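You operate a simulated robot arm through the tools that you are given. There is no shell and no other tool. Be economical: measure what you need, move in short steps, check, and stop when the job is done.

The job below is to be done with a simulated two-armed robot. You get a single attempt, and the scene is never put back.

TASK
Pick up the brown parts carton that says "Springs" from the grey table top with one hand, pass it to the other hand and put it on the top of the parts cabinet. Set down upright: brown parts carton.

It is judged by the outcome, as a careful person would: the job done as asked, and still so three seconds after it is handed in. It fails if anything else is knocked over, pushed out of place, dropped, spilled or broken.

THE ROBOT
Two 6-joint arms with two-finger grippers on one trunk, on a base that drives. Base frame: it is fixed to the floor where the robot stands at the start and does not move with it; the origin is under the middle of the robot, x ahead of it, y to its left, z up; the surface under the hand at the start is at about z = 0.78. Lengths are in m, angles in degrees, forces in N, time in s.
The left shoulder is at the start at [0.07, 0.176, 1.04], the right one opposite. With the tool pointing down near the work surface each hand reaches from about 0.48 to 0.8 m from the robot's upright axis, wherever it stands, measured 20 degrees to its own side. Places, roughly: top of the parts cabinet [-3, 1.1, 0.8]. Payload 2.45 kg a hand.
The TCP of each hand is the grasp point between the finger pads, 0.026 m short of the fingertips. In the tool frame z runs along the fingers and y along their closing line. Largest opening 0.096 m; the body of the gripper starts 0.069 m behind the TCP.
Orientation is that of the tool frame in the base frame, as a unit quaternion [x, y, z, w]. With the fingers straight down and closing along the base's y, the tool's x points along the base's -x, its y along +y and its z along -z.

THE INTERFACE
- The arms move only by the tool move_arm. It takes "left_series", "right_series" or both (then of equal length, played together; a hand with none holds still); each is a list of rows, each a list of 7 numbers: the turn, a rotation vector about the tool's x, y, z in degrees, then the shift along the tool's x, y, z in m, then the closure in counts, from 0 (fully open) to 255 (shut). In form: [[rx, ry, rz, x, y, z, claw], ...]. A call has 1 to 8 rows; each row shifts and turns the commanded pose from where the row before left it, along the tool's axes as they then stand. Rows are played at 5 a second. More than 0.05 m and 8.6 degrees between two rows, or a gripper value outside its range, and nothing of the call is played. A pose out of reach is approached as far as the arm can. The call stops where the force on the tool passes 40 N (or 10 N more than at its start, if that is more) or the arm is blocked; 0.2 s more then pass. The fingers move at their own pace and stop on an object; they squeeze with about 29 N. The grip force told is the motor's: it shows also when the fingers shut on nothing. Time passes only in rows, and 0.2 s behind the last, so rows that do not move let the fingers close. The reply holds the time, the measured pose of the TCP, the force on the tool along the base axes, the opening and the grip force, in the units named above and with some noise, with the torque about the TCP (base axes, N m) and any sound that the robot's microphone picked up.
- Cameras (640 x 400 px; columns grow to the right, rows downward): "scene" is now at [0.136, -0.0078, 1.3546]; the picture's right is [-0.09, -1.00, -0.00], its down [-0.61, 0.06, -0.79] and it looks along [0.78, -0.07, -0.62] (base axes); focal length 258 px, centre (320, 200). "left" rides on the left gripper at [0.082, -0.003, -0.098] in its tool frame; the picture's right is [0.04, 1.00, 0.00], its down [-0.73, 0.03, -0.68] and it looks along [-0.68, 0.03, 0.73] (tool axes); focal length 256 px, centre (320, 200). "right" rides on the right gripper at [0.082, 0.003, -0.098] in its tool frame; the picture's right is [-0.04, 1.00, 0.00], its down [-0.73, -0.03, -0.68] and it looks along [-0.68, -0.03, 0.73] (tool axes); focal length 256 px, centre (320, 200).
- get_image(camera): a new picture of that camera. The clock stands still meanwhile.
- move_column(by): slides the trunk up (or, below 0, down) by that many m; the arms and the scene camera ride with it, the base frame stays. It gives what a move gives, with no picture.
- base_move(legs): drives the robot by 1 to 6 legs, each [ahead, left, turn to the left] in m, m and degrees, along the robot's own axes; the way and the turn of a leg run together, so that a leg with both is an arc; at most 1.5 m and 180 degrees a leg. The arms and the cameras ride along, it lands a little off, and it stops where it bumps. It gives what a move gives.
- head_to(pan, tilt): turns the head with the scene camera to pan (to the left, within 86 degrees either way) and tilt (down, from -29 to 69), counted from straight ahead of the robot. It gives what a move gives.
- pixel_to_xyz(camera, pixels): for up to 12 pixels [column, row] of the newest picture of that camera ("zoom" is the newest enlarged one), the place [x, y, z] in the base frame of the surface seen there, good to about 0.003 m. The clock stands still meanwhile.
- inspect(camera, box): a new picture of the part [left, top, right, bottom] of that camera's present view, enlarged. The clock stands still meanwhile.
- hand_in(): hands the job in; it is judged then, once.

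Go step by step. Measure first, check grasps and placings, and put right what went wrong. The budget is 80 turns and 62 pictures, counting those below and the enlarged ones. Unless the task says otherwise, let go and move clear before handing in, and close with one line.

The tools are called after "Request:" by a JSON object that holds its "api" and its "payload". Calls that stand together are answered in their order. move_arm: Moves the arms, as the interface text tells. Its arguments: {"type":"object","properties":{"left_series":{"type":"array","items":{"type":"array","items":{"type":"number"}}},"right_series":{"type":"array","items":{"type":"array","items":{"type":"number"}}}},"required":[]} The other tools are called the same way: move_column (by) slides the trunk up or down; base_move (legs) drives the base; head_to (pan, tilt) turns the head that bears the scene camera; get_image (camera) takes a picture; pixel_to_xyz (camera, pixels) gives the place of the surface under pixels of a picture; inspect (camera, box) takes an enlarged picture of a part of a camera's view; hand_in () hands the job in.

At the start:

```text
time_s: 0.0
left_position: [0.5914, 0.1328, 1.0049]
left_orientation: [0.0, 1.0, 0.0, 0.0]
left_force: [0.1, 0.1, -0.3]
left_wrist_torque: [0.03, 0.0, 0.04]
left_gripper_width: 0.0959
left_gripper_force: 0.0
right_position: [0.5224, -0.392, 0.9872]
right_orientation: [0.0, 1.0, 0.0, 0.001]
right_force: [0.5, 0.0, 0.8]
right_wrist_torque: [0.01, 0.01, 0.01]
right_gripper_width: 0.0959
right_gripper_force: 0.0
trunk travel left (down, up): [-0.525, 0.315]
robot x, y, heading: [0.0009, 0.0, -0.0]
head pan, tilt: [-5.3, 38.0]
```

scene: 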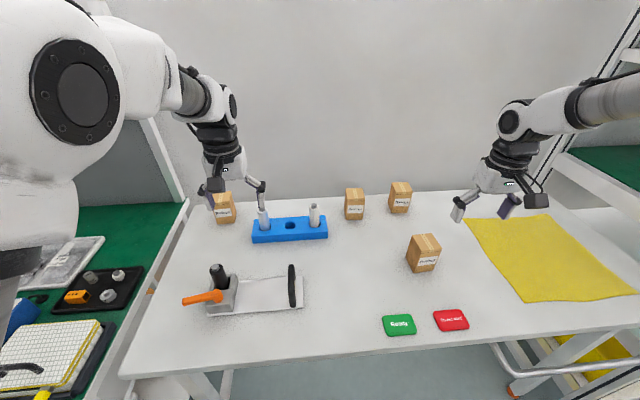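
right: 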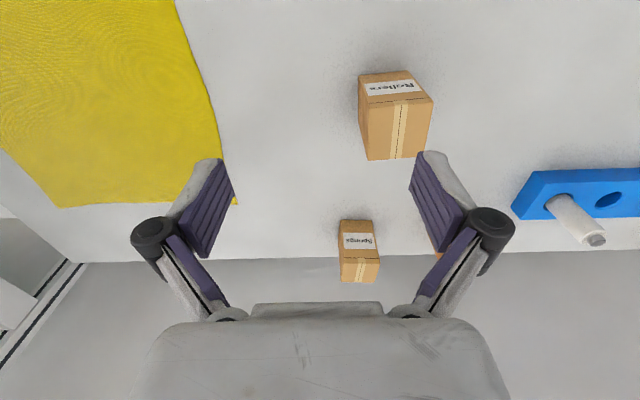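
left: 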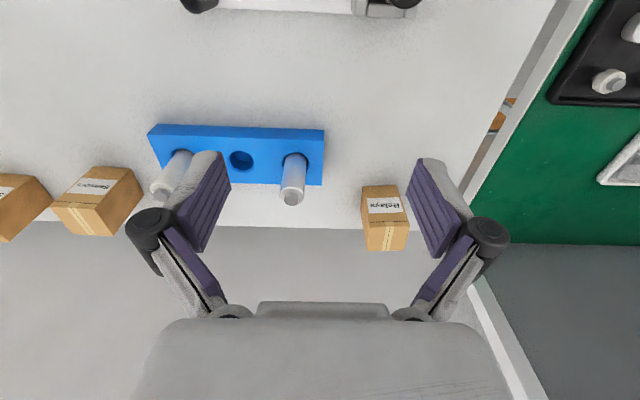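

The right picture shows a carton labelled "Springs" at (358,250), probably the one at (400,197) in the scene picture. I'll enlarge the scene to confirm and measure it.

Request:
{"api": "inspect", "payload": {"camera": "scene", "box": [330, 160, 460, 280]}}

Request:
{"api": "pixel_to_xyz", "payload": {"camera": "right", "pixels": [[358, 240], [343, 222], [371, 222], [341, 257], [379, 258], [342, 280], [376, 281], [340, 258]]}}

Request:
{"api": "pixel_to_xyz", "payload": {"camera": "scene", "pixels": [[393, 183], [408, 185], [400, 205], [354, 205], [354, 190], [400, 225], [425, 245], [425, 262]]}}

```text
3.33 times, centred on (395, 220) of scene
```

zoom: 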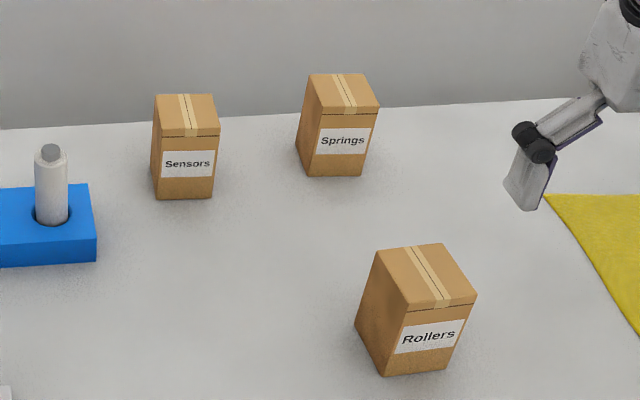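

```text
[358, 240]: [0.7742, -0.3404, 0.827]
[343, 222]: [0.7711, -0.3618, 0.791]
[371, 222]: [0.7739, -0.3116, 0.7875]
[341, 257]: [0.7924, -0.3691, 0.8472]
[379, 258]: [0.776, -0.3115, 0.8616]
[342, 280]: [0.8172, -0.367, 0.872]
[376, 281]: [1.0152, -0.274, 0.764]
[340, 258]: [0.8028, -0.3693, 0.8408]
```

```text
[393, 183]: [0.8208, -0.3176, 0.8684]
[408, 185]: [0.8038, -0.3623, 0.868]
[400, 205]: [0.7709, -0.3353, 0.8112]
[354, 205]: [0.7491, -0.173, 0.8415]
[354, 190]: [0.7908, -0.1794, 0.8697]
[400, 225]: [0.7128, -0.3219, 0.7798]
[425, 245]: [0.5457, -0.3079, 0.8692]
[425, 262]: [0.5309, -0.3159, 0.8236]
```

The far right carton at zoom (340,125) is "Springs", about x 0.775+, y −0.34, top z 0.869. I'll measure its corners and the table's edges.

Request:
{"api": "pixel_to_xyz", "payload": {"camera": "zoom", "pixels": [[311, 77], [362, 77], [309, 104], [374, 106], [316, 172], [360, 172], [300, 140], [345, 90], [212, 98], [217, 132], [428, 250], [400, 112]]}}

Request:
{"api": "pixel_to_xyz", "payload": {"camera": "scene", "pixels": [[125, 375], [300, 352], [450, 340], [610, 325], [440, 195], [600, 225]]}}

Request:
{"api": "head_to", "payload": {"pan": 0, "tilt": 69}}

Request:
{"api": "get_image", "payload": {"camera": "scene"}}

```text
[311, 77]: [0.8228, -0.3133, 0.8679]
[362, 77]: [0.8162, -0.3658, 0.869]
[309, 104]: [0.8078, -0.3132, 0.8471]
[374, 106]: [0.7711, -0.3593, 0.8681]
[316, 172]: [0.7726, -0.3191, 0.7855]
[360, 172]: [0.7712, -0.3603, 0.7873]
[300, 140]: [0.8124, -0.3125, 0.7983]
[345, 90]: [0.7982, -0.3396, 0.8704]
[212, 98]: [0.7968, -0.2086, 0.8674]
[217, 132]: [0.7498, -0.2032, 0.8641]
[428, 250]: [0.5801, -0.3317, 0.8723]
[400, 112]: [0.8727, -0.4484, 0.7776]
```

```text
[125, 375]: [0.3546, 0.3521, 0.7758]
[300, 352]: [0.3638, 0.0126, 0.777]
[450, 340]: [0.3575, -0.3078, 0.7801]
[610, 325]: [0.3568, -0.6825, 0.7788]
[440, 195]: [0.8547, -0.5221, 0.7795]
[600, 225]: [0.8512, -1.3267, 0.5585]
```

```text
time_s: 1.0
left_position: [0.5916, 0.1337, 1.0049]
left_orientation: [0.001, 1.0, 0.001, 0.0]
left_force: [0.2, 0.3, 0.4]
left_wrist_torque: [0.01, 0.03, 0.03]
left_gripper_width: 0.0962
left_gripper_force: 0.1
right_position: [0.5223, -0.3912, 0.9882]
right_orientation: [0.0, 1.0, 0.001, 0.0]
right_force: [-0.4, -0.3, 0.5]
right_wrist_torque: [0.0, -0.01, 0.0]
right_gripper_width: 0.0961
right_gripper_force: 0.1
trunk travel left (down, up): [-0.525, 0.315]
robot x, y, heading: [-0.0002, 0.0014, 0.2]
head pan, tilt: [0.0, 68.8]
```

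```text
57 pictures are left
```

scene: 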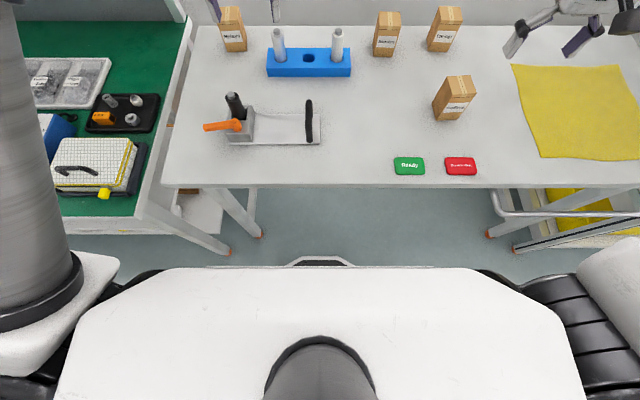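

The carton spans x 0.772–0.820, y −0.366…−0.313, about 0.87 m from the axis, so I should drive a little closer. I'll measure the clearance of the base front (320,260) and the table legs.

Request:
{"api": "pixel_to_xyz", "payload": {"camera": "scene", "pixels": [[320, 260], [295, 264], [230, 252], [262, 238], [488, 236], [512, 250], [140, 200], [130, 228], [320, 275], [150, 275], [560, 225], [500, 212]]}}

```text
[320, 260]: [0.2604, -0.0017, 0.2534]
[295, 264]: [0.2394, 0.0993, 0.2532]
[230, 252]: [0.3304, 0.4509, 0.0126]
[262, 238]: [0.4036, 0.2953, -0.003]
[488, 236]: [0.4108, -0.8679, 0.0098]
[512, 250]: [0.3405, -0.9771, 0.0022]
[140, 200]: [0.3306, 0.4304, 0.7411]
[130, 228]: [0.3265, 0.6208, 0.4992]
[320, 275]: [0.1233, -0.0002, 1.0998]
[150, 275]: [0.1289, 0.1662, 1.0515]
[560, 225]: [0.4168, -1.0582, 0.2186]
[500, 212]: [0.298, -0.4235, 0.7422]
```

The base front is at x 0.26 (z 0.25), and the nearest table leg is at (0.40, 0.295), so 0.12 m ahead is clear. I'll drive that and set the head to view the carton.

Request:
{"api": "base_move", "payload": {"legs": [[0.12, 0, 0]]}}

Request:
{"api": "head_to", "payload": {"pan": -20, "tilt": 40}}

Request:
{"api": "get_image", "payload": {"camera": "scene"}}

Request:
{"api": "get_image", "payload": {"camera": "right"}}

```text
time_s: 2.2
left_position: [0.7121, 0.1331, 1.0047]
left_orientation: [0.0, 1.0, -0.001, -0.001]
left_force: [-0.4, -0.1, -0.8]
left_wrist_torque: [0.0, 0.0, 0.01]
left_gripper_width: 0.096
left_gripper_force: 0.0
right_position: [0.6409, -0.3914, 0.9879]
right_orientation: [0.0, 1.0, 0.0, 0.0]
right_force: [1.2, -0.1, 0.5]
right_wrist_torque: [0.01, 0.01, -0.01]
right_gripper_width: 0.0959
right_gripper_force: 0.0
trunk travel left (down, up): [-0.525, 0.315]
robot x, y, heading: [0.1165, 0.0033, 0.3]
head pan, tilt: [0.0, 68.8]
```

```text
time_s: 3.1
left_position: [0.712, 0.1334, 1.0042]
left_orientation: [0.001, 1.0, 0.0, 0.0]
left_force: [-0.5, 0.7, -0.2]
left_wrist_torque: [0.01, 0.01, 0.0]
left_gripper_width: 0.096
left_gripper_force: 0.0
right_position: [0.6409, -0.3918, 0.9877]
right_orientation: [0.0, 1.0, 0.0, 0.0]
right_force: [-0.1, -0.4, -0.3]
right_wrist_torque: [-0.02, 0.02, 0.04]
right_gripper_width: 0.0961
right_gripper_force: 0.0
trunk travel left (down, up): [-0.525, 0.315]
robot x, y, heading: [0.1195, 0.0013, -0.1]
head pan, tilt: [-20.0, 40.0]
```

```text
56 pictures are left
```

scene: 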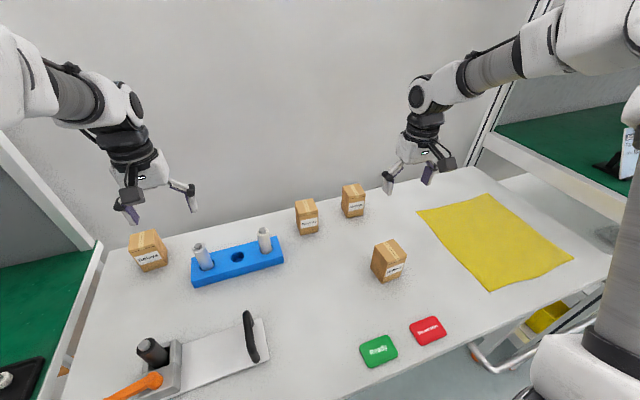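

```text
55 pictures are left
```

right: 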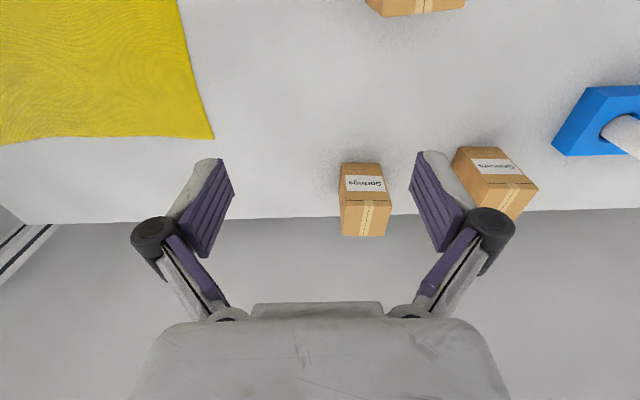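

The carton is at (363,200) in the right view, almost axis-aligned. I'll move the right hand over its centre (0.796, −0.339), staying high.

Request:
{"api": "move_arm", "payload": {"right_series": [[0, 0, 0, -0.039, 0.0132, 0, 0], [0, 0, 0, -0.039, 0.0132, 0, 0], [0, 0, 0, -0.039, 0.0132, 0, 0], [0, 0, 0, -0.038, 0.0132, 0, 0], [0, 0, 0, 0, 0, 0, 0]]}}

Request:
{"api": "get_image", "payload": {"camera": "right"}}

```text
time_s: 4.3
left_position: [0.7089, 0.1341, 1.0058]
left_orientation: [0.0, 1.0, 0.0, 0.001]
left_force: [0.2, 0.2, 0.3]
left_wrist_torque: [0.01, -0.04, -0.01]
left_gripper_width: 0.096
left_gripper_force: 0.1
right_position: [0.7954, -0.3388, 0.9892]
right_orientation: [0.0, 1.0, 0.002, 0.001]
right_force: [-1.2, -0.3, -0.1]
right_wrist_torque: [0.01, -0.03, 0.03]
right_gripper_width: 0.0961
right_gripper_force: 0.2
trunk travel left (down, up): [-0.525, 0.315]
robot x, y, heading: [0.1155, -0.0031, 0.1]
head pan, tilt: [-20.0, 40.0]
```

```text
54 pictures are left
```

right: 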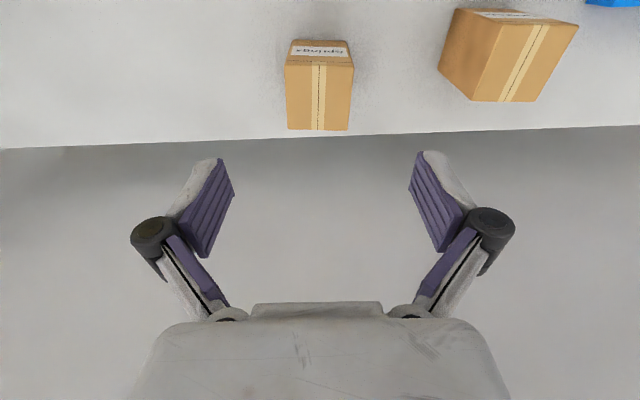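

The hand is over the carton, centred at (318,95). I'll measure its top corners precisely before descending.

Request:
{"api": "pixel_to_xyz", "payload": {"camera": "right", "pixels": [[290, 126], [346, 127], [288, 68], [352, 68], [318, 95], [440, 100], [318, 128]]}}

```text
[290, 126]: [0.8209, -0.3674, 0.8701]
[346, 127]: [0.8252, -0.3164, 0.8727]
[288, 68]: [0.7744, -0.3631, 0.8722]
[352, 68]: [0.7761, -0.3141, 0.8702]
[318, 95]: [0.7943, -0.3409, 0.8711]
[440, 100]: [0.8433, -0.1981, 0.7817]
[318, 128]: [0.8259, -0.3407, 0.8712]
```

Carton's top centre is (0.799, −0.340, 0.871). I'll descend to TCP z ≈ 0.85, leaving the lower half free for the other hand, then close.

Request:
{"api": "move_arm", "payload": {"right_series": [[0, 0, 0, -0.003, -0.001, 0.035, 0], [0, 0, 0, 0, 0, 0.035, 0], [0, 0, 0, 0, 0, 0.035, 0], [0, 0, 0, 0, 0, 0.034, 0], [0, 0, 0, 0, 0, 0, 0]]}}

Request:
{"api": "get_image", "payload": {"camera": "right"}}

```text
time_s: 5.5
left_position: [0.7109, 0.134, 1.0063]
left_orientation: [0.0, 1.0, 0.0, 0.0]
left_force: [-0.6, 0.4, 0.0]
left_wrist_torque: [-0.04, 0.01, -0.01]
left_gripper_width: 0.0959
left_gripper_force: 0.0
right_position: [0.7989, -0.3391, 0.8485]
right_orientation: [0.0, 1.0, 0.0, 0.0]
right_force: [0.2, 0.7, -0.4]
right_wrist_torque: [-0.01, -0.04, 0.0]
right_gripper_width: 0.096
right_gripper_force: 0.2
trunk travel left (down, up): [-0.525, 0.315]
robot x, y, heading: [0.1161, 0.0012, 0.0]
head pan, tilt: [-20.0, 40.0]
```

```text
53 pictures are left
```

right: 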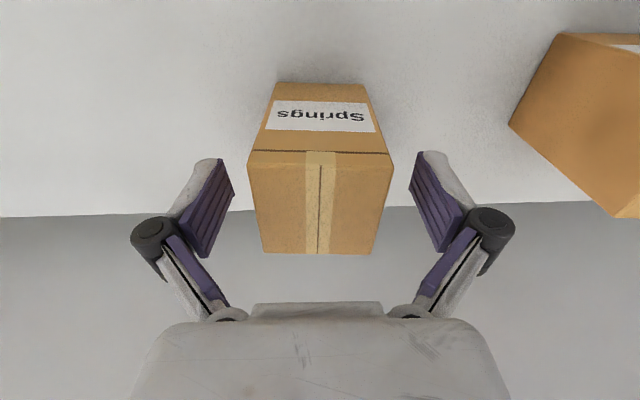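

The carton sits between the pads at columns 247–393 with space on both sides. I'll close and lift straight up.

Request:
{"api": "move_arm", "payload": {"right_series": [[0, 0, 0, 0, 0, 0, 255], [0, 0, 0, 0, 0, 0, 255], [0, 0, 0, 0, 0, 0, 255], [0, 0, 0, 0, 0, -0.02, 255], [0, 0, 0, 0, 0, -0.04, 255], [0, 0, 0, 0, 0, -0.04, 255], [0, 0, 0, 0, 0, -0.04, 255], [0, 0, 0, 0, 0, 0, 255]]}}

Request:
{"api": "get_image", "payload": {"camera": "right"}}

Request:
{"api": "get_image", "payload": {"camera": "scene"}}

```text
time_s: 7.3
left_position: [0.7123, 0.1343, 1.0038]
left_orientation: [0.0, 1.0, 0.0, 0.0]
left_force: [1.6, -0.4, 0.1]
left_wrist_torque: [0.04, 0.06, -0.02]
left_gripper_width: 0.0962
left_gripper_force: 0.1
right_position: [0.8012, -0.339, 0.9882]
right_orientation: [0.0, 1.0, 0.001, 0.0]
right_force: [-0.9, 0.1, -3.1]
right_wrist_torque: [0.0, -0.03, -0.02]
right_gripper_width: 0.0555
right_gripper_force: 29.3
trunk travel left (down, up): [-0.525, 0.315]
robot x, y, heading: [0.1205, 0.0004, 0.1]
head pan, tilt: [-20.0, 40.0]
```

```text
52 pictures are left
```

right: 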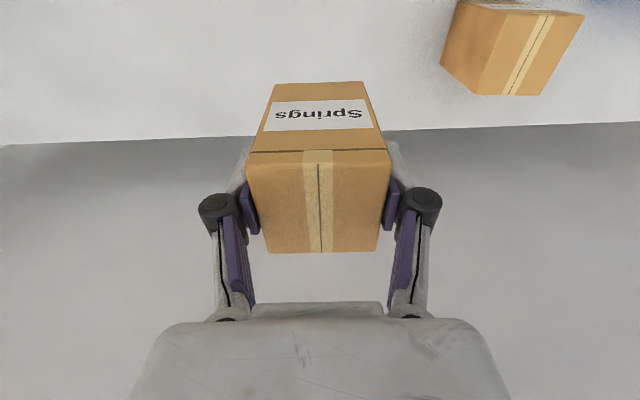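

```text
51 pictures are left
```

scene: 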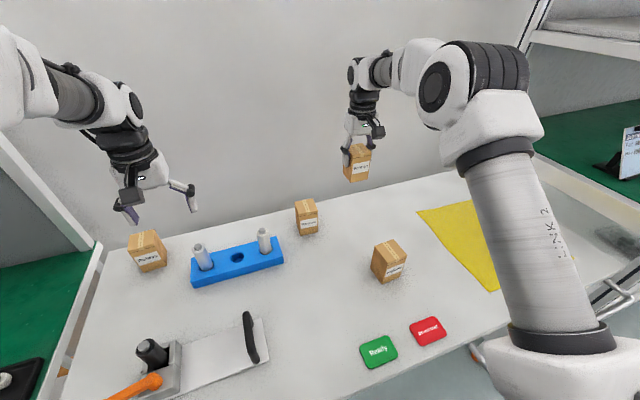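

The carton is held (opening 0.0555, grip 29 N). I'll raise the trunk, then look behind on both sides before backing away.

Request:
{"api": "move_column", "payload": {"by": 0.15}}

Request:
{"api": "base_move", "payload": {"legs": [[-0.3, 0, 0]]}}

Request:
{"api": "head_to", "payload": {"pan": 86, "tilt": 20}}

Request:
{"api": "get_image", "payload": {"camera": "scene"}}

```text
time_s: 9.1
left_position: [0.7117, 0.1335, 1.1545]
left_orientation: [-0.001, 1.0, 0.0, 0.0]
left_force: [0.0, -0.5, 1.0]
left_wrist_torque: [-0.03, 0.0, -0.03]
left_gripper_width: 0.0962
left_gripper_force: 0.0
right_position: [0.8013, -0.3393, 1.1392]
right_orientation: [0.0, 1.0, 0.001, 0.0]
right_force: [-0.1, 0.7, -1.2]
right_wrist_torque: [0.0, -0.01, -0.01]
right_gripper_width: 0.0557
right_gripper_force: 28.9
trunk travel left (down, up): [-0.675, 0.165]
robot x, y, heading: [0.1174, -0.0025, 0.2]
head pan, tilt: [-20.0, 40.0]
```

```text
time_s: 11.2
left_position: [0.408, 0.1332, 1.1541]
left_orientation: [0.0, 1.0, 0.0, -0.001]
left_force: [-0.6, 0.2, 0.2]
left_wrist_torque: [-0.01, 0.03, -0.03]
left_gripper_width: 0.0959
left_gripper_force: 0.1
right_position: [0.4969, -0.3389, 1.1387]
right_orientation: [0.001, 1.0, 0.0, 0.0]
right_force: [-1.1, -0.5, -1.7]
right_wrist_torque: [-0.02, 0.01, -0.01]
right_gripper_width: 0.0553
right_gripper_force: 29.1
trunk travel left (down, up): [-0.675, 0.165]
robot x, y, heading: [-0.1865, 0.0002, 0.1]
head pan, tilt: [-20.0, 40.0]
```

```text
time_s: 13.0
left_position: [0.4056, 0.1341, 1.1539]
left_orientation: [0.001, 1.0, 0.001, 0.001]
left_force: [0.1, -0.2, -0.2]
left_wrist_torque: [0.03, 0.01, -0.04]
left_gripper_width: 0.0962
left_gripper_force: 0.0
right_position: [0.4971, -0.3394, 1.1386]
right_orientation: [0.0, 1.0, 0.0, 0.0]
right_force: [-0.3, -0.8, -2.0]
right_wrist_torque: [0.01, -0.01, 0.03]
right_gripper_width: 0.0552
right_gripper_force: 28.6
trunk travel left (down, up): [-0.675, 0.165]
robot x, y, heading: [-0.1862, -0.0005, 0.0]
head pan, tilt: [85.9, 20.0]
```

```text
50 pictures are left
```

scene: 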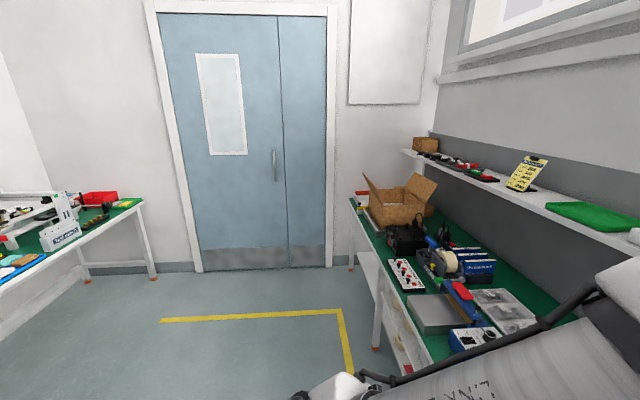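

Behind and left is open floor. I'll hand over here: the right hand brings the carton to about (0.46, −0.08, 1.10) yawed 45°, and the left tilts to approach diagonally. First come the left yaw and the right shift.

Request:
{"api": "move_arm", "payload": {"left_series": [[0, 0, 7.5, 0, 0, 0, 0], [0, 0, 7.5, 0, 0, 0, 0], [0, 0, 7.5, 0, 0, 0, 0], [0, 0, 7.5, 0, 0, 0, 0], [0, 0, 7.5, 0, 0, 0, 0], [0, 0, 7.5, 0, 0, 0, 0], [0, 0, 0, 0, 0, 0, 0]], "right_series": [[0, 0, 0, 0.0062, 0.0432, 0.0065, 255], [0, 0, 0, 0.0062, 0.0432, 0.0065, 255], [0, 0, 0, 0.0062, 0.0432, 0.0065, 255], [0, 0, 0, 0.0062, 0.0432, 0.0065, 255], [0, 0, 0, 0.0062, 0.0432, 0.0065, 255], [0, 0, 0, 0.0062, 0.0432, 0.0065, 255], [0, 0, 0, 0, 0, 0, 255]]}}

Request:
{"api": "move_arm", "payload": {"left_series": [[0, -8.4, 0, 0, 0, 0, 0], [0, -8.4, 0, 0, 0, 0, 0], [0, -8.4, 0, 0, 0, 0, 0], [0, -8.4, 0, 0, 0, 0, 0], [0, -8.4, 0, 0, 0, 0, 0], [0, 0, 0, 0, 0, 0, 0], [0, 0, 0, 0, 0, 0, 0]], "right_series": [[0, 0, -7.5, 0, 0, 0, 255], [0, 0, -7.5, 0, 0, 0, 255], [0, 0, -7.5, 0, 0, 0, 255], [0, 0, -7.5, 0, 0, 0, 255], [0, 0, -7.5, 0, 0, 0, 255], [0, 0, -7.5, 0, 0, 0, 255], [0, 0, 0, 0, 0, 0, 255]]}}

Request:
{"api": "head_to", "payload": {"pan": 0, "tilt": 38}}

Request:
{"api": "get_image", "payload": {"camera": "scene"}}

Request:
{"api": "get_image", "payload": {"camera": "left"}}

```text
time_s: 14.6
left_position: [0.4092, 0.1337, 1.1542]
left_orientation: [0.383, 0.924, 0.001, -0.001]
left_force: [-0.2, 0.0, 0.7]
left_wrist_torque: [0.0, 0.03, 0.01]
left_gripper_width: 0.0963
left_gripper_force: 0.0
right_position: [0.4595, -0.0805, 1.099]
right_orientation: [0.0, 1.0, 0.001, -0.001]
right_force: [-0.6, 0.0, -1.9]
right_wrist_torque: [-0.02, 0.0, -0.01]
right_gripper_width: 0.0552
right_gripper_force: 29.1
trunk travel left (down, up): [-0.675, 0.165]
robot x, y, heading: [-0.1904, -0.0013, -0.3]
head pan, tilt: [85.9, 20.0]
```

```text
time_s: 16.2
left_position: [0.4073, 0.1337, 1.1536]
left_orientation: [0.357, 0.862, -0.138, 0.331]
left_force: [0.4, 0.0, 0.0]
left_wrist_torque: [0.03, -0.01, 0.01]
left_gripper_width: 0.096
left_gripper_force: 0.0
right_position: [0.4597, -0.08, 1.0996]
right_orientation: [-0.384, 0.924, 0.0, 0.0]
right_force: [1.0, -0.3, -1.5]
right_wrist_torque: [-0.01, 0.02, 0.02]
right_gripper_width: 0.0555
right_gripper_force: 29.1
trunk travel left (down, up): [-0.675, 0.165]
robot x, y, heading: [-0.1847, -0.0027, 0.2]
head pan, tilt: [85.9, 20.0]
```

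```text
time_s: 17.8
left_position: [0.4078, 0.1345, 1.1543]
left_orientation: [0.358, 0.863, -0.137, 0.331]
left_force: [-0.3, 0.1, -0.1]
left_wrist_torque: [0.04, -0.02, 0.01]
left_gripper_width: 0.0962
left_gripper_force: 0.2
right_position: [0.4591, -0.0798, 1.0995]
right_orientation: [-0.383, 0.924, -0.001, -0.001]
right_force: [-0.2, 1.1, -1.1]
right_wrist_torque: [0.01, -0.01, 0.0]
right_gripper_width: 0.0553
right_gripper_force: 29.0
trunk travel left (down, up): [-0.675, 0.165]
robot x, y, heading: [-0.1839, 0.0046, -0.2]
head pan, tilt: [0.0, 38.0]
```

```text
49 pictures are left
```

scene: 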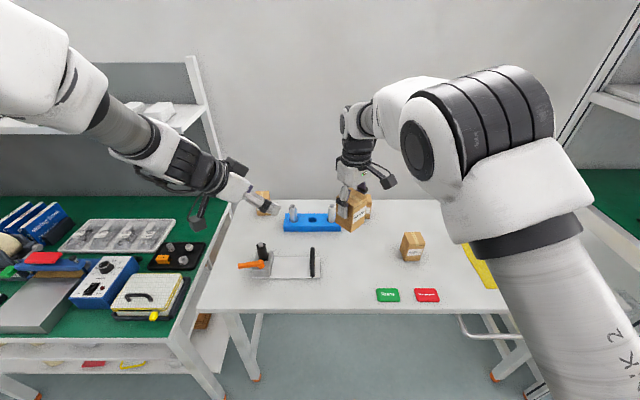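

```text
48 pictures are left
```

left: 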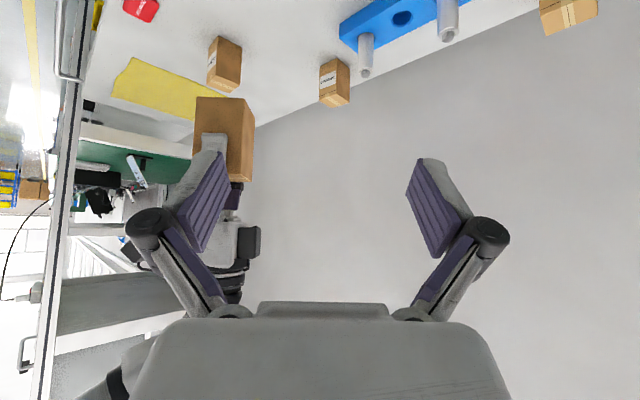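

Both hands are in the planned attitudes. I'll bring the left to the pre-grasp point, 0.15 m back along its fingers from the carton.

Request:
{"api": "move_arm", "payload": {"left_series": [[0, 0, 0, -0.0158, -0.0382, 0, 0], [0, 0, 0, -0.0158, -0.0382, 0, 0], [0, 0, 0, -0.0158, -0.0381, 0, 0], [0, 0, 0, 0, 0, 0.036, 0], [0, 0, 0, 0, 0, 0, 0]]}}

Request:
{"api": "get_image", "payload": {"camera": "left"}}

Request:
{"api": "get_image", "payload": {"camera": "scene"}}

```text
time_s: 19.0
left_position: [0.3859, 0.0455, 1.1786]
left_orientation: [0.341, 0.859, -0.154, 0.349]
left_force: [0.2, -0.5, 0.7]
left_wrist_torque: [0.0, -0.01, 0.02]
left_gripper_width: 0.0957
left_gripper_force: 0.0
left hand out of reach, approached as far as the arm can: row 3, 4
right_position: [0.4578, -0.0809, 1.0995]
right_orientation: [-0.384, 0.924, 0.001, 0.0]
right_force: [-0.3, -0.6, -1.4]
right_wrist_torque: [0.0, -0.03, 0.0]
right_gripper_width: 0.0553
right_gripper_force: 28.8
trunk travel left (down, up): [-0.675, 0.165]
robot x, y, heading: [-0.1874, 0.0025, -0.2]
head pan, tilt: [0.0, 38.0]
```

```text
47 pictures are left
```

left: 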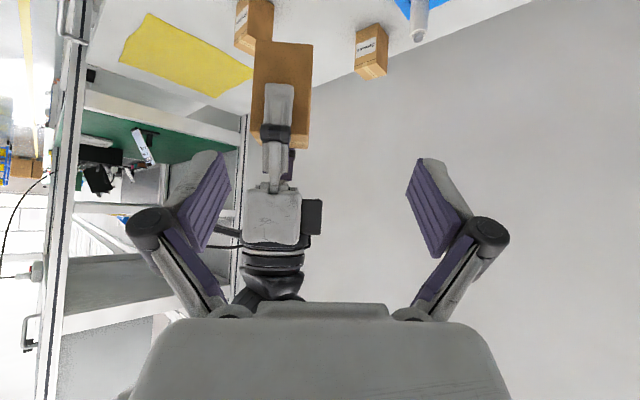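

```text
46 pictures are left
```

scene: 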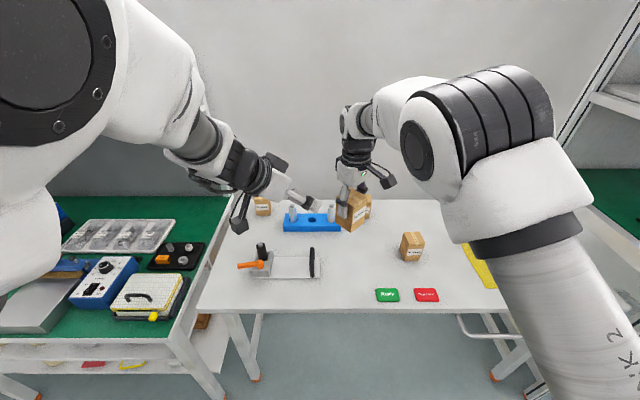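

The left hand was out of reach that close to the body. I'll move the meeting point 0.09 m ahead with the right hand and bring the left ahead too.

Request:
{"api": "move_arm", "payload": {"right_series": [[0, 0, 0, -0.0311, -0.0123, 0, 255], [0, 0, 0, -0.0311, -0.0123, 0, 255], [0, 0, 0, -0.0311, -0.0123, 0, 255], [0, 0, 0, 0, 0, 0, 255]]}}

Request:
{"api": "move_arm", "payload": {"left_series": [[0, 0, 0, -0.01, 0.0265, 0.022, 0], [0, 0, 0, -0.01, 0.0265, 0.022, 0], [0, 0, 0, 0, 0, 0, 0]]}}

```text
time_s: 20.0
left_position: [0.3858, 0.0476, 1.1744]
left_orientation: [0.341, 0.861, -0.156, 0.344]
left_force: [0.2, 0.5, 0.6]
left_wrist_torque: [0.01, 0.02, 0.0]
left_gripper_width: 0.096
left_gripper_force: 0.0
right_position: [0.5354, -0.0498, 1.0981]
right_orientation: [-0.382, 0.924, 0.001, 0.0]
right_force: [0.0, -0.3, -1.8]
right_wrist_torque: [0.03, 0.02, 0.0]
right_gripper_width: 0.0554
right_gripper_force: 28.7
right hand out of reach, approached as far as the arm can: row 3
trunk travel left (down, up): [-0.675, 0.165]
robot x, y, heading: [-0.1863, -0.0013, 0.2]
head pan, tilt: [0.0, 38.0]
```

```text
time_s: 20.8
left_position: [0.4485, 0.0433, 1.1418]
left_orientation: [0.359, 0.862, -0.136, 0.33]
left_force: [-0.2, -0.6, 0.8]
left_wrist_torque: [0.02, 0.0, 0.01]
left_gripper_width: 0.096
left_gripper_force: 0.0
right_position: [0.5338, -0.0493, 1.0997]
right_orientation: [-0.383, 0.924, 0.0, 0.001]
right_force: [-0.3, 0.8, -2.3]
right_wrist_torque: [0.03, -0.08, 0.0]
right_gripper_width: 0.0555
right_gripper_force: 29.1
trunk travel left (down, up): [-0.675, 0.165]
robot x, y, heading: [-0.1845, -0.0033, 0.2]
head pan, tilt: [0.0, 38.0]
```

Left is now properly oriented at (0.4485, 0.043, 1.142). The right is at its reach limit, so I'll lower it 0.05 m to gain margin and read the pose.

Request:
{"api": "move_arm", "payload": {"right_series": [[0, 0, 0, 0, 0, 0.025, 255], [0, 0, 0, 0, 0, 0.025, 255], [0, 0, 0, 0, 0, 0, 255]]}}

Request:
{"api": "get_image", "payload": {"camera": "left"}}

```text
time_s: 21.6
left_position: [0.4517, 0.0453, 1.1398]
left_orientation: [0.357, 0.863, -0.137, 0.331]
left_force: [-0.2, -0.3, 0.4]
left_wrist_torque: [-0.01, 0.02, -0.05]
left_gripper_width: 0.0961
left_gripper_force: 0.0
right_position: [0.5355, -0.05, 1.0495]
right_orientation: [-0.383, 0.924, 0.0, 0.0]
right_force: [-0.2, 0.4, -2.1]
right_wrist_torque: [0.02, 0.0, -0.02]
right_gripper_width: 0.0556
right_gripper_force: 29.1
trunk travel left (down, up): [-0.675, 0.165]
robot x, y, heading: [-0.1901, 0.0018, -0.1]
head pan, tilt: [0.0, 38.0]
```

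```text
45 pictures are left
```

left: 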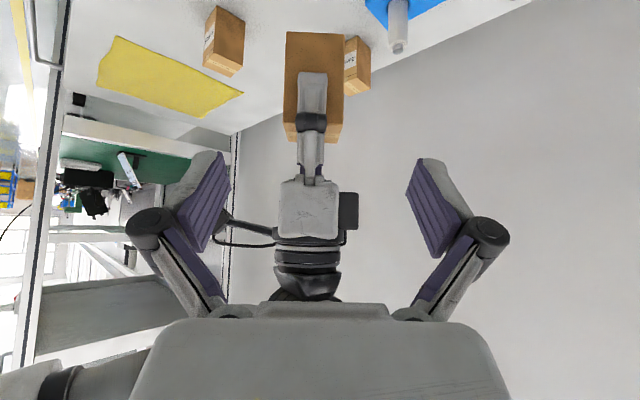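

The carton is centred at (313,85) in the left view, with the right finger on its near face. I'll align sideways and advance about 0.105 m of the 0.165 m, then check.

Request:
{"api": "move_arm", "payload": {"left_series": [[0, 0, 0, 0.0217, -0.0069, 0, 0], [0, 0, 0, 0, 0, 0.035, 0], [0, 0, 0, 0, 0, 0.035, 0], [0, 0, 0, 0, 0, 0.035, 0], [0, 0, 0, 0, 0, 0, 0]]}}

Request:
{"api": "get_image", "payload": {"camera": "left"}}

Request:
{"api": "inspect", "payload": {"camera": "scene", "box": [220, 90, 440, 260]}}

```text
time_s: 22.8
left_position: [0.4902, 0.0146, 1.0558]
left_orientation: [0.34, 0.865, -0.144, 0.338]
left_force: [-0.9, 0.3, 0.1]
left_wrist_torque: [0.03, 0.02, 0.0]
left_gripper_width: 0.0961
left_gripper_force: 0.1
right_position: [0.5353, -0.0496, 1.0489]
right_orientation: [-0.383, 0.924, 0.001, 0.0]
right_force: [0.0, -0.2, -1.4]
right_wrist_torque: [-0.03, 0.01, -0.04]
right_gripper_width: 0.0553
right_gripper_force: 29.1
trunk travel left (down, up): [-0.675, 0.165]
robot x, y, heading: [-0.1849, 0.0013, 0.0]
head pan, tilt: [0.0, 38.0]
```

```text
44 pictures are left
```

left: 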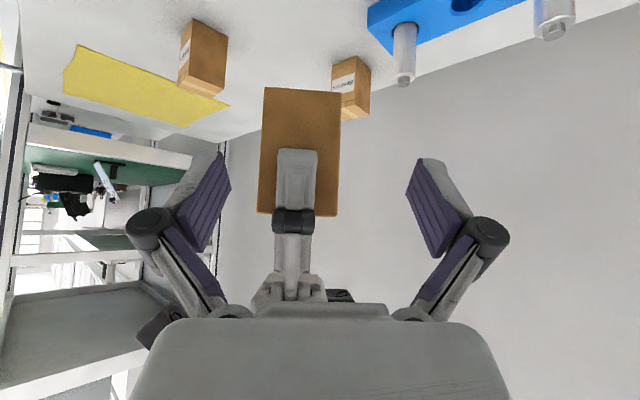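

```text
2.35 times, centred on (330, 175) of scene
```

zoom: 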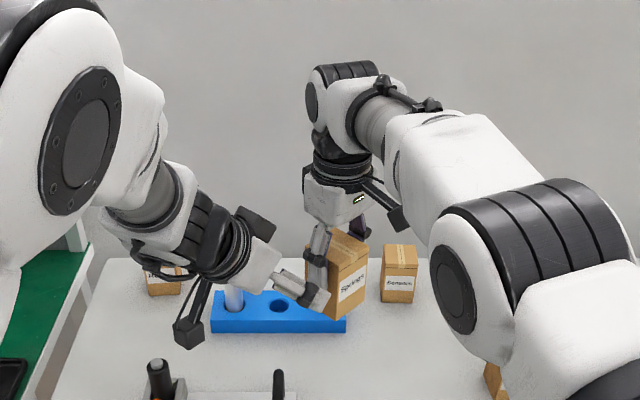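

The left stopped about 2 cm short in y with slight rotation error. I'll idle a row to see whether it settles or is at a limit.

Request:
{"api": "move_arm", "payload": {"left_series": [[0, 0, 0, 0, 0, 0, 0], [0, 0, 0, 0, 0, 0, 0]]}}

```text
time_s: 23.4
left_position: [0.4888, 0.0143, 1.0527]
left_orientation: [0.341, 0.866, -0.145, 0.335]
left_force: [0.5, 0.2, 0.0]
left_wrist_torque: [0.0, 0.0, 0.01]
left_gripper_width: 0.0962
left_gripper_force: 0.1
right_position: [0.5352, -0.0489, 1.0481]
right_orientation: [-0.382, 0.924, 0.0, 0.0]
right_force: [-0.4, -0.7, -1.5]
right_wrist_torque: [0.02, 0.02, 0.01]
right_gripper_width: 0.0552
right_gripper_force: 29.0
trunk travel left (down, up): [-0.675, 0.165]
robot x, y, heading: [-0.1838, 0.0013, 0.0]
head pan, tilt: [0.0, 38.0]
```

It's at a joint limit, so I'll relax the geometry: back the left off, then turn both hands 20° so the left points more ahead (25° instead of 45°).

Request:
{"api": "move_arm", "payload": {"left_series": [[0, 0, 0, 0, 0, -0.05, 0], [0, 0, 0, 0, 0, -0.02, 0], [-4.95, 0, -4.46, 0, 0, 0, 0], [-4.95, 0, -4.46, 0, 0, 0, 0], [-4.95, 0, -4.46, 0, 0, 0, 0], [0, 0, 0, 0, 0, 0, 0]], "right_series": [[0, 0, 0, 0, 0, 0, 255], [0, 0, 0, 0, 0, 0, 255], [0, 0, 6.667, 0, 0, 0, 255], [0, 0, 6.667, 0, 0, 0, 255], [0, 0, 6.667, 0, 0, 0, 255], [0, 0, 0, 0, 0, 0, 255]]}}

```text
time_s: 25.0
left_position: [0.4737, 0.0863, 1.1135]
left_orientation: [0.169, 0.912, -0.091, 0.363]
left_force: [0.2, 0.4, -0.4]
left_wrist_torque: [0.0, 0.03, 0.04]
left_gripper_width: 0.096
left_gripper_force: 0.2
left hand out of reach, approached as far as the arm can: row 4, 5
right_position: [0.535, -0.0494, 1.0485]
right_orientation: [-0.217, 0.976, 0.001, 0.0]
right_force: [-0.2, 0.8, -1.9]
right_wrist_torque: [-0.01, 0.02, -0.02]
right_gripper_width: 0.0554
right_gripper_force: 29.2
trunk travel left (down, up): [-0.675, 0.165]
robot x, y, heading: [-0.1855, 0.0012, -0.1]
head pan, tilt: [0.0, 38.0]
stopped in row 6 (left hand): the arm was blocked; the commanded pose is now the measured one
```

The left was reported blocked; I'll look before moving again.

Request:
{"api": "get_image", "payload": {"camera": "scene"}}

Request:
{"api": "get_image", "payload": {"camera": "left"}}

```text
42 pictures are left
```

scene: 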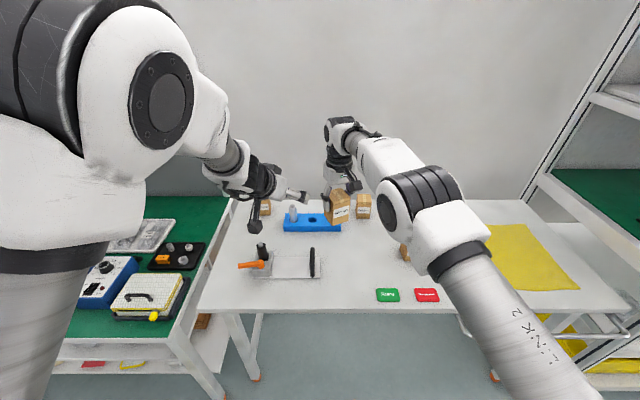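

```text
41 pictures are left
```

left: 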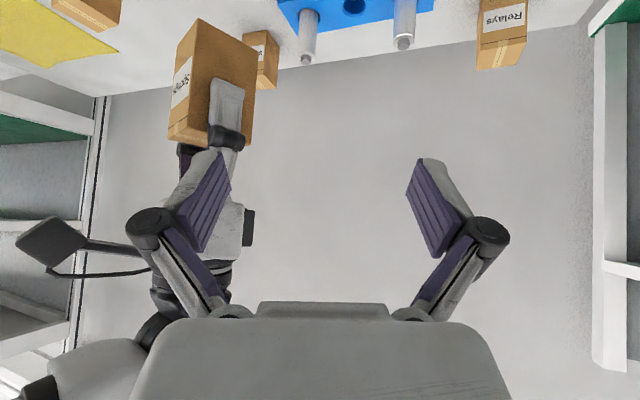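

Nothing is touching; the left arm is just too folded near the body. I'll raise the trunk 0.15, then lower the right and move it further out, where both arms have more reach.

Request:
{"api": "move_column", "payload": {"by": 0.15}}

Request:
{"api": "move_arm", "payload": {"right_series": [[0, 0, 0, 0, 0, 0.04, 255], [0, 0, 0, 0, 0, 0.04, 255], [0, 0, 0, 0, 0, 0.04, 255], [0, 0, 0, 0, 0, 0.03, 255], [0, 0, 0, -0.027, -0.0125, 0, 255], [0, 0, 0, -0.027, -0.0125, 0, 255], [0, 0, 0, 0, 0, 0, 255]]}}

```text
time_s: 26.7
left_position: [0.4758, 0.0858, 1.2631]
left_orientation: [0.17, 0.911, -0.091, 0.364]
left_force: [0.0, -0.7, 0.3]
left_wrist_torque: [0.01, -0.01, 0.01]
left_gripper_width: 0.096
left_gripper_force: 0.1
right_position: [0.5351, -0.0498, 1.1973]
right_orientation: [-0.216, 0.976, -0.001, 0.001]
right_force: [-0.8, -1.1, -2.0]
right_wrist_torque: [0.03, -0.01, -0.01]
right_gripper_width: 0.0556
right_gripper_force: 29.6
trunk travel left (down, up): [-0.825, 0.015]
robot x, y, heading: [-0.1825, -0.0028, 0.2]
head pan, tilt: [0.0, 38.0]
```

```text
time_s: 28.3
left_position: [0.4739, 0.0858, 1.2637]
left_orientation: [0.17, 0.911, -0.091, 0.364]
left_force: [0.7, 0.8, 0.1]
left_wrist_torque: [-0.03, -0.01, 0.02]
left_gripper_width: 0.0958
left_gripper_force: 0.0
right_position: [0.5441, -0.0568, 1.0497]
right_orientation: [-0.215, 0.977, 0.0, 0.0]
right_force: [0.4, -0.1, -1.0]
right_wrist_torque: [0.02, -0.01, -0.01]
right_gripper_width: 0.0553
right_gripper_force: 29.0
right hand out of reach, approached as far as the arm can: row 5, 6
trunk travel left (down, up): [-0.825, 0.015]
robot x, y, heading: [-0.1859, 0.0013, -0.1]
head pan, tilt: [0.0, 38.0]
```

The right arm's limit is about here, so I'll keep it and bring the left in from below instead. First I'll back 0.3 m away from the table so there is nothing underneath, then lower the left while correcting its attitude.

Request:
{"api": "base_move", "payload": {"legs": [[-0.35, 0, 0]]}}

Request:
{"api": "move_arm", "payload": {"left_series": [[0.2, 2.1, 3.8, 0, 0, 0, 0], [0, 0, 0, 0.036, 0.0113, 0.0254, 0], [0, 0, 0, 0.036, 0.0113, 0.0254, 0], [0, 0, 0, 0.036, 0.0113, 0.0254, 0], [0, 0, 0, 0.036, 0.0113, 0.0254, 0], [0, 0, 0, 0.033, 0, 0.0293, 0], [0, 0, 0, 0.033, 0, 0.0293, 0], [0, 0, 0, 0, 0, 0, 0]], "right_series": [[0, 0, 0, 0.01, 0, 0, 255], [0, 0, 0, 0, 0, 0, 255], [0, 0, 0, 0, 0, 0, 255], [0, 0, 0, 0, 0, 0, 255], [0, 0, 0, 0, 0, 0, 255], [0, 0, 0, 0, 0, 0, 255], [0, 0, 0, 0, 0, 0, 255], [0, 0, 0, 0, 0, 0, 255]]}}

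Request:
{"api": "get_image", "payload": {"camera": "scene"}}

```text
time_s: 30.6
left_position: [0.1288, 0.088, 1.2623]
left_orientation: [0.168, 0.912, -0.09, 0.363]
left_force: [-0.3, 0.3, -0.1]
left_wrist_torque: [0.03, -0.01, -0.01]
left_gripper_width: 0.096
left_gripper_force: 0.1
right_position: [0.1977, -0.056, 1.0488]
right_orientation: [-0.217, 0.976, 0.001, -0.001]
right_force: [0.8, 0.5, -1.6]
right_wrist_torque: [0.0, -0.03, 0.0]
right_gripper_width: 0.0554
right_gripper_force: 28.5
trunk travel left (down, up): [-0.825, 0.015]
robot x, y, heading: [-0.5317, -0.0033, 0.6]
head pan, tilt: [0.0, 38.0]
```

```text
time_s: 32.4
left_position: [0.1014, 0.149, 1.0032]
left_orientation: [0.2, 0.912, -0.077, 0.35]
left_force: [-0.3, -0.5, 0.1]
left_wrist_torque: [0.02, -0.01, -0.01]
left_gripper_width: 0.096
left_gripper_force: 0.1
right_position: [0.1864, -0.0594, 1.0519]
right_orientation: [-0.218, 0.976, 0.001, 0.001]
right_force: [0.5, -0.7, -1.3]
right_wrist_torque: [-0.01, -0.01, -0.03]
right_gripper_width: 0.0554
right_gripper_force: 28.9
trunk travel left (down, up): [-0.825, 0.015]
robot x, y, heading: [-0.5348, -0.0051, 0.2]
head pan, tilt: [0.0, 38.0]
```

```text
40 pictures are left
```

scene: 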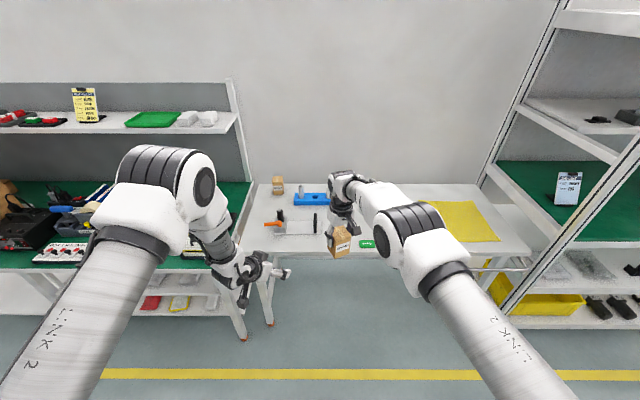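

Attitudes are exact now. I'll take the left down, then under the carton toward (0.170, −0.052, 0.905).

Request:
{"api": "move_arm", "payload": {"left_series": [[0, 0, 0, 0.0243, 0, 0.0219, 0], [0, 0, 0, 0.0243, 0, 0.0219, 0], [0, 0, 0, 0.0243, 0, 0.0219, 0], [0, 0, 0, -0.0197, -0.0306, 0.0219, 0], [0, 0, 0, -0.0197, -0.0306, 0.0219, 0], [0, 0, 0, -0.0197, -0.0306, 0.0219, 0], [0, 0, 0, -0.0197, -0.0306, 0.0219, 0], [0, 0, 0, 0, 0, 0, 0]]}}

Request:
{"api": "get_image", "payload": {"camera": "left"}}

```text
time_s: 34.2
left_position: [0.1702, 0.0069, 0.9043]
left_orientation: [0.202, 0.913, -0.082, 0.346]
left_force: [-0.6, 0.5, 0.4]
left_wrist_torque: [-0.01, -0.03, -0.04]
left_gripper_width: 0.096
left_gripper_force: 0.2
left hand out of reach, approached as far as the arm can: row 2, 3, 6, 7
right_position: [0.1872, -0.0599, 1.0509]
right_orientation: [-0.218, 0.976, 0.0, 0.001]
right_force: [-0.3, 1.0, -1.0]
right_wrist_torque: [0.0, -0.01, 0.01]
right_gripper_width: 0.0553
right_gripper_force: 29.1
trunk travel left (down, up): [-0.825, 0.015]
robot x, y, heading: [-0.5339, -0.0, 0.1]
head pan, tilt: [0.0, 38.0]
```

```text
39 pictures are left
```

left: 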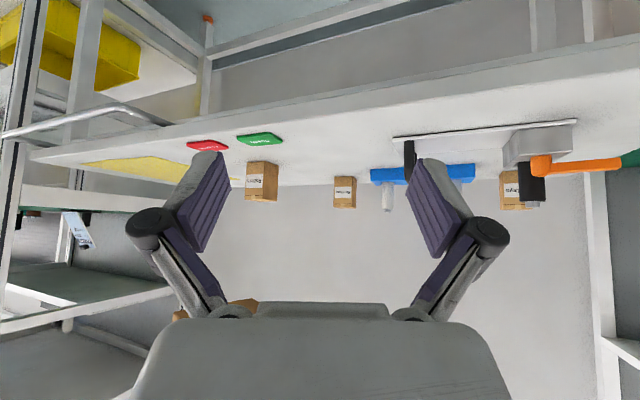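

The left keeps failing near a wrist-straight pose. I'll switch to a symmetric handover, with each tool tilted only 24° inward from vertical and the left closing along x and the right along y. First the left retreats and the right turns back.

Request:
{"api": "move_arm", "payload": {"left_series": [[0, 0, 0, 0.0033, 0.0385, -0.0232, 0], [0, 0, 0, 0.0033, 0.0385, -0.0232, 0], [0, 0, 0, 0.0033, 0.0385, -0.0232, 0], [0, 0, 0, 0.0033, 0.0385, -0.0232, 0], [0, 0, 0, 0, 0, 0, 0], [0, 0, 0, 0, 0, 0, 0], [0, 0, 0, 0, 0, 0, 0]], "right_series": [[0, 0, 8.33, 0, 0, 0, 255], [0, 0, 8.33, 0, 0, 0, 255], [0, 0, 8.33, 0, 0, 0, 255], [-8, 0, 0, 0, 0, 0, 255], [-8, 0, 0, 0, 0, 0, 255], [-8, 0, 0, 0, 0, 0, 255], [0, 0, 0, 0, 0, 0, 255]]}}

Request:
{"api": "move_arm", "payload": {"left_series": [[4.44, 2.0, 6.84, 0, 0, 0, 0], [4.44, 2.0, 6.84, 0, 0, 0, 0], [4.44, 2.0, 6.84, 0, 0, 0, 0], [4.44, 2.0, 6.84, 0, 0, 0, 0], [4.44, 2.0, 6.84, 0, 0, 0, 0], [4.44, 2.0, 6.84, 0, 0, 0, 0], [4.44, 2.0, 6.84, 0, 0, 0, 0], [4.44, 2.0, 6.84, 0, 0, 0, 0]]}}

Request:
{"api": "get_image", "payload": {"camera": "scene"}}

```text
time_s: 35.8
left_position: [0.1716, 0.1777, 0.963]
left_orientation: [0.2, 0.912, -0.077, 0.349]
left_force: [-0.7, -0.3, 0.2]
left_wrist_torque: [-0.01, -0.02, 0.0]
left_gripper_width: 0.0961
left_gripper_force: 0.1
right_position: [0.1883, -0.0597, 1.0505]
right_orientation: [-0.001, 0.978, 0.209, 0.0]
right_force: [-0.4, 0.5, -1.2]
right_wrist_torque: [-0.02, 0.03, -0.01]
right_gripper_width: 0.0554
right_gripper_force: 28.8
trunk travel left (down, up): [-0.825, 0.015]
robot x, y, heading: [-0.531, -0.0011, 0.2]
head pan, tilt: [0.0, 38.0]
```

```text
time_s: 37.6
left_position: [0.1703, 0.1763, 0.9635]
left_orientation: [0.69, 0.693, -0.146, 0.147]
left_force: [0.2, -0.5, -0.1]
left_wrist_torque: [0.0, 0.03, -0.01]
left_gripper_width: 0.0963
left_gripper_force: 0.0
right_position: [0.1871, -0.0592, 1.05]
right_orientation: [0.0, 0.978, 0.209, 0.0]
right_force: [0.1, 0.2, -2.5]
right_wrist_torque: [0.0, -0.01, -0.02]
right_gripper_width: 0.0555
right_gripper_force: 28.4
trunk travel left (down, up): [-0.825, 0.015]
robot x, y, heading: [-0.5322, -0.0007, 0.2]
head pan, tilt: [0.0, 38.0]
```

```text
38 pictures are left
```

scene: 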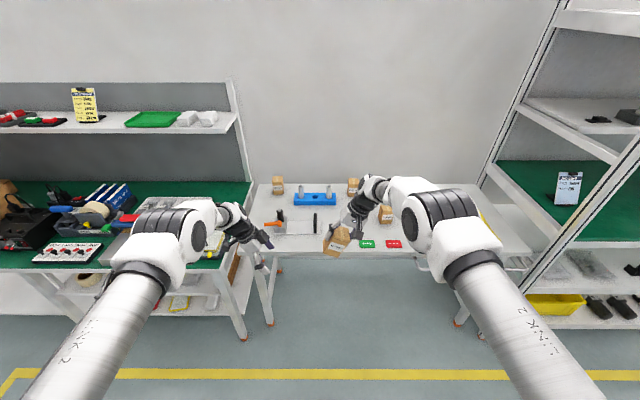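

Both attitudes are exact (24° inward each). I'll move the left to a pre-grasp point 0.13 m out along the carton's own lateral axis.

Request:
{"api": "move_arm", "payload": {"left_series": [[0, 0, 0, -0.0315, 0.0043, -0.0174, 0], [0, 0, 0, -0.0315, 0.0043, -0.0174, 0], [0, 0, 0, -0.0315, 0.0043, -0.0174, 0], [0, 0, 0, -0.0314, 0.0043, -0.0174, 0], [0, 0, 0, 0, 0, 0, 0]]}}

Request:
{"api": "get_image", "payload": {"camera": "left"}}

Request:
{"api": "inspect", "payload": {"camera": "scene", "box": [220, 150, 440, 288]}}

```text
time_s: 38.8
left_position: [0.1884, 0.0887, 1.077]
left_orientation: [0.69, 0.693, -0.148, 0.147]
left_force: [-0.3, 0.0, 0.4]
left_wrist_torque: [-0.01, -0.01, -0.02]
left_gripper_width: 0.096
left_gripper_force: 0.1
right_position: [0.1874, -0.0602, 1.0502]
right_orientation: [-0.001, 0.978, 0.208, 0.001]
right_force: [-0.4, -0.6, -1.7]
right_wrist_torque: [0.0, 0.0, -0.01]
right_gripper_width: 0.0555
right_gripper_force: 29.2
trunk travel left (down, up): [-0.825, 0.015]
robot x, y, heading: [-0.5343, -0.0004, 0.2]
head pan, tilt: [0.0, 38.0]
```

```text
37 pictures are left
```

left: 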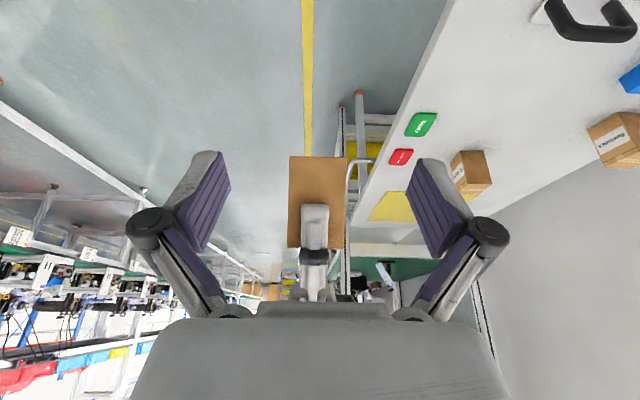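

```text
2.90 times, centred on (330, 219) of scene
```

zoom: 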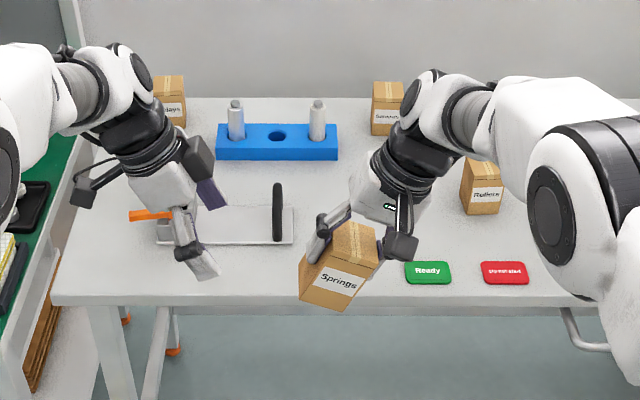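

The carton is centred at column 318 between the left fingers, with clear space. I'll advance three quarters of the way and check.

Request:
{"api": "move_arm", "payload": {"left_series": [[0, 0, 0, -0.0217, 0, 0.0238, 0], [0, 0, 0, -0.0217, 0, 0.0238, 0], [0, 0, 0, -0.0217, 0, 0.0238, 0], [0, 0, 0, 0, 0, 0, 0]]}}

Request:
{"api": "get_image", "payload": {"camera": "left"}}

Request:
{"api": "inspect", "payload": {"camera": "scene", "box": [260, 160, 420, 260]}}

```text
time_s: 39.8
left_position: [0.1879, 0.0017, 1.0385]
left_orientation: [0.691, 0.693, -0.147, 0.147]
left_force: [0.6, -0.5, 0.4]
left_wrist_torque: [0.0, 0.02, -0.02]
left_gripper_width: 0.0959
left_gripper_force: 0.0
right_position: [0.1859, -0.0598, 1.0515]
right_orientation: [-0.001, 0.978, 0.207, 0.0]
right_force: [-0.5, -0.2, -1.6]
right_wrist_torque: [0.01, 0.01, -0.02]
right_gripper_width: 0.0558
right_gripper_force: 29.1
trunk travel left (down, up): [-0.825, 0.015]
robot x, y, heading: [-0.5313, 0.0003, 0.0]
head pan, tilt: [0.0, 38.0]
```

```text
35 pictures are left
```

left: 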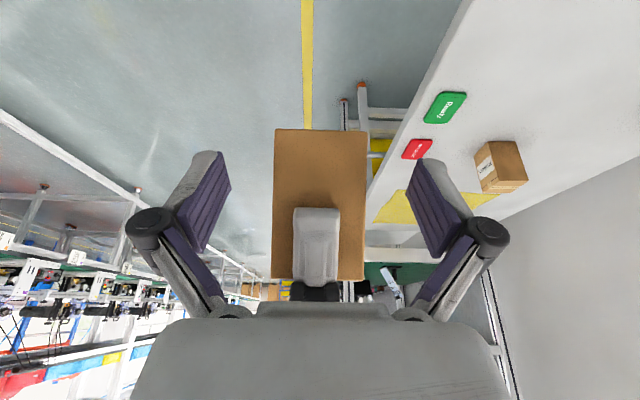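

```text
4.00 times, centred on (340, 210) of scene
```

zoom: 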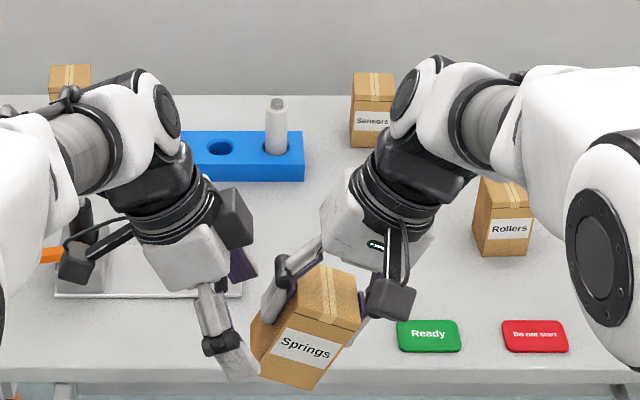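

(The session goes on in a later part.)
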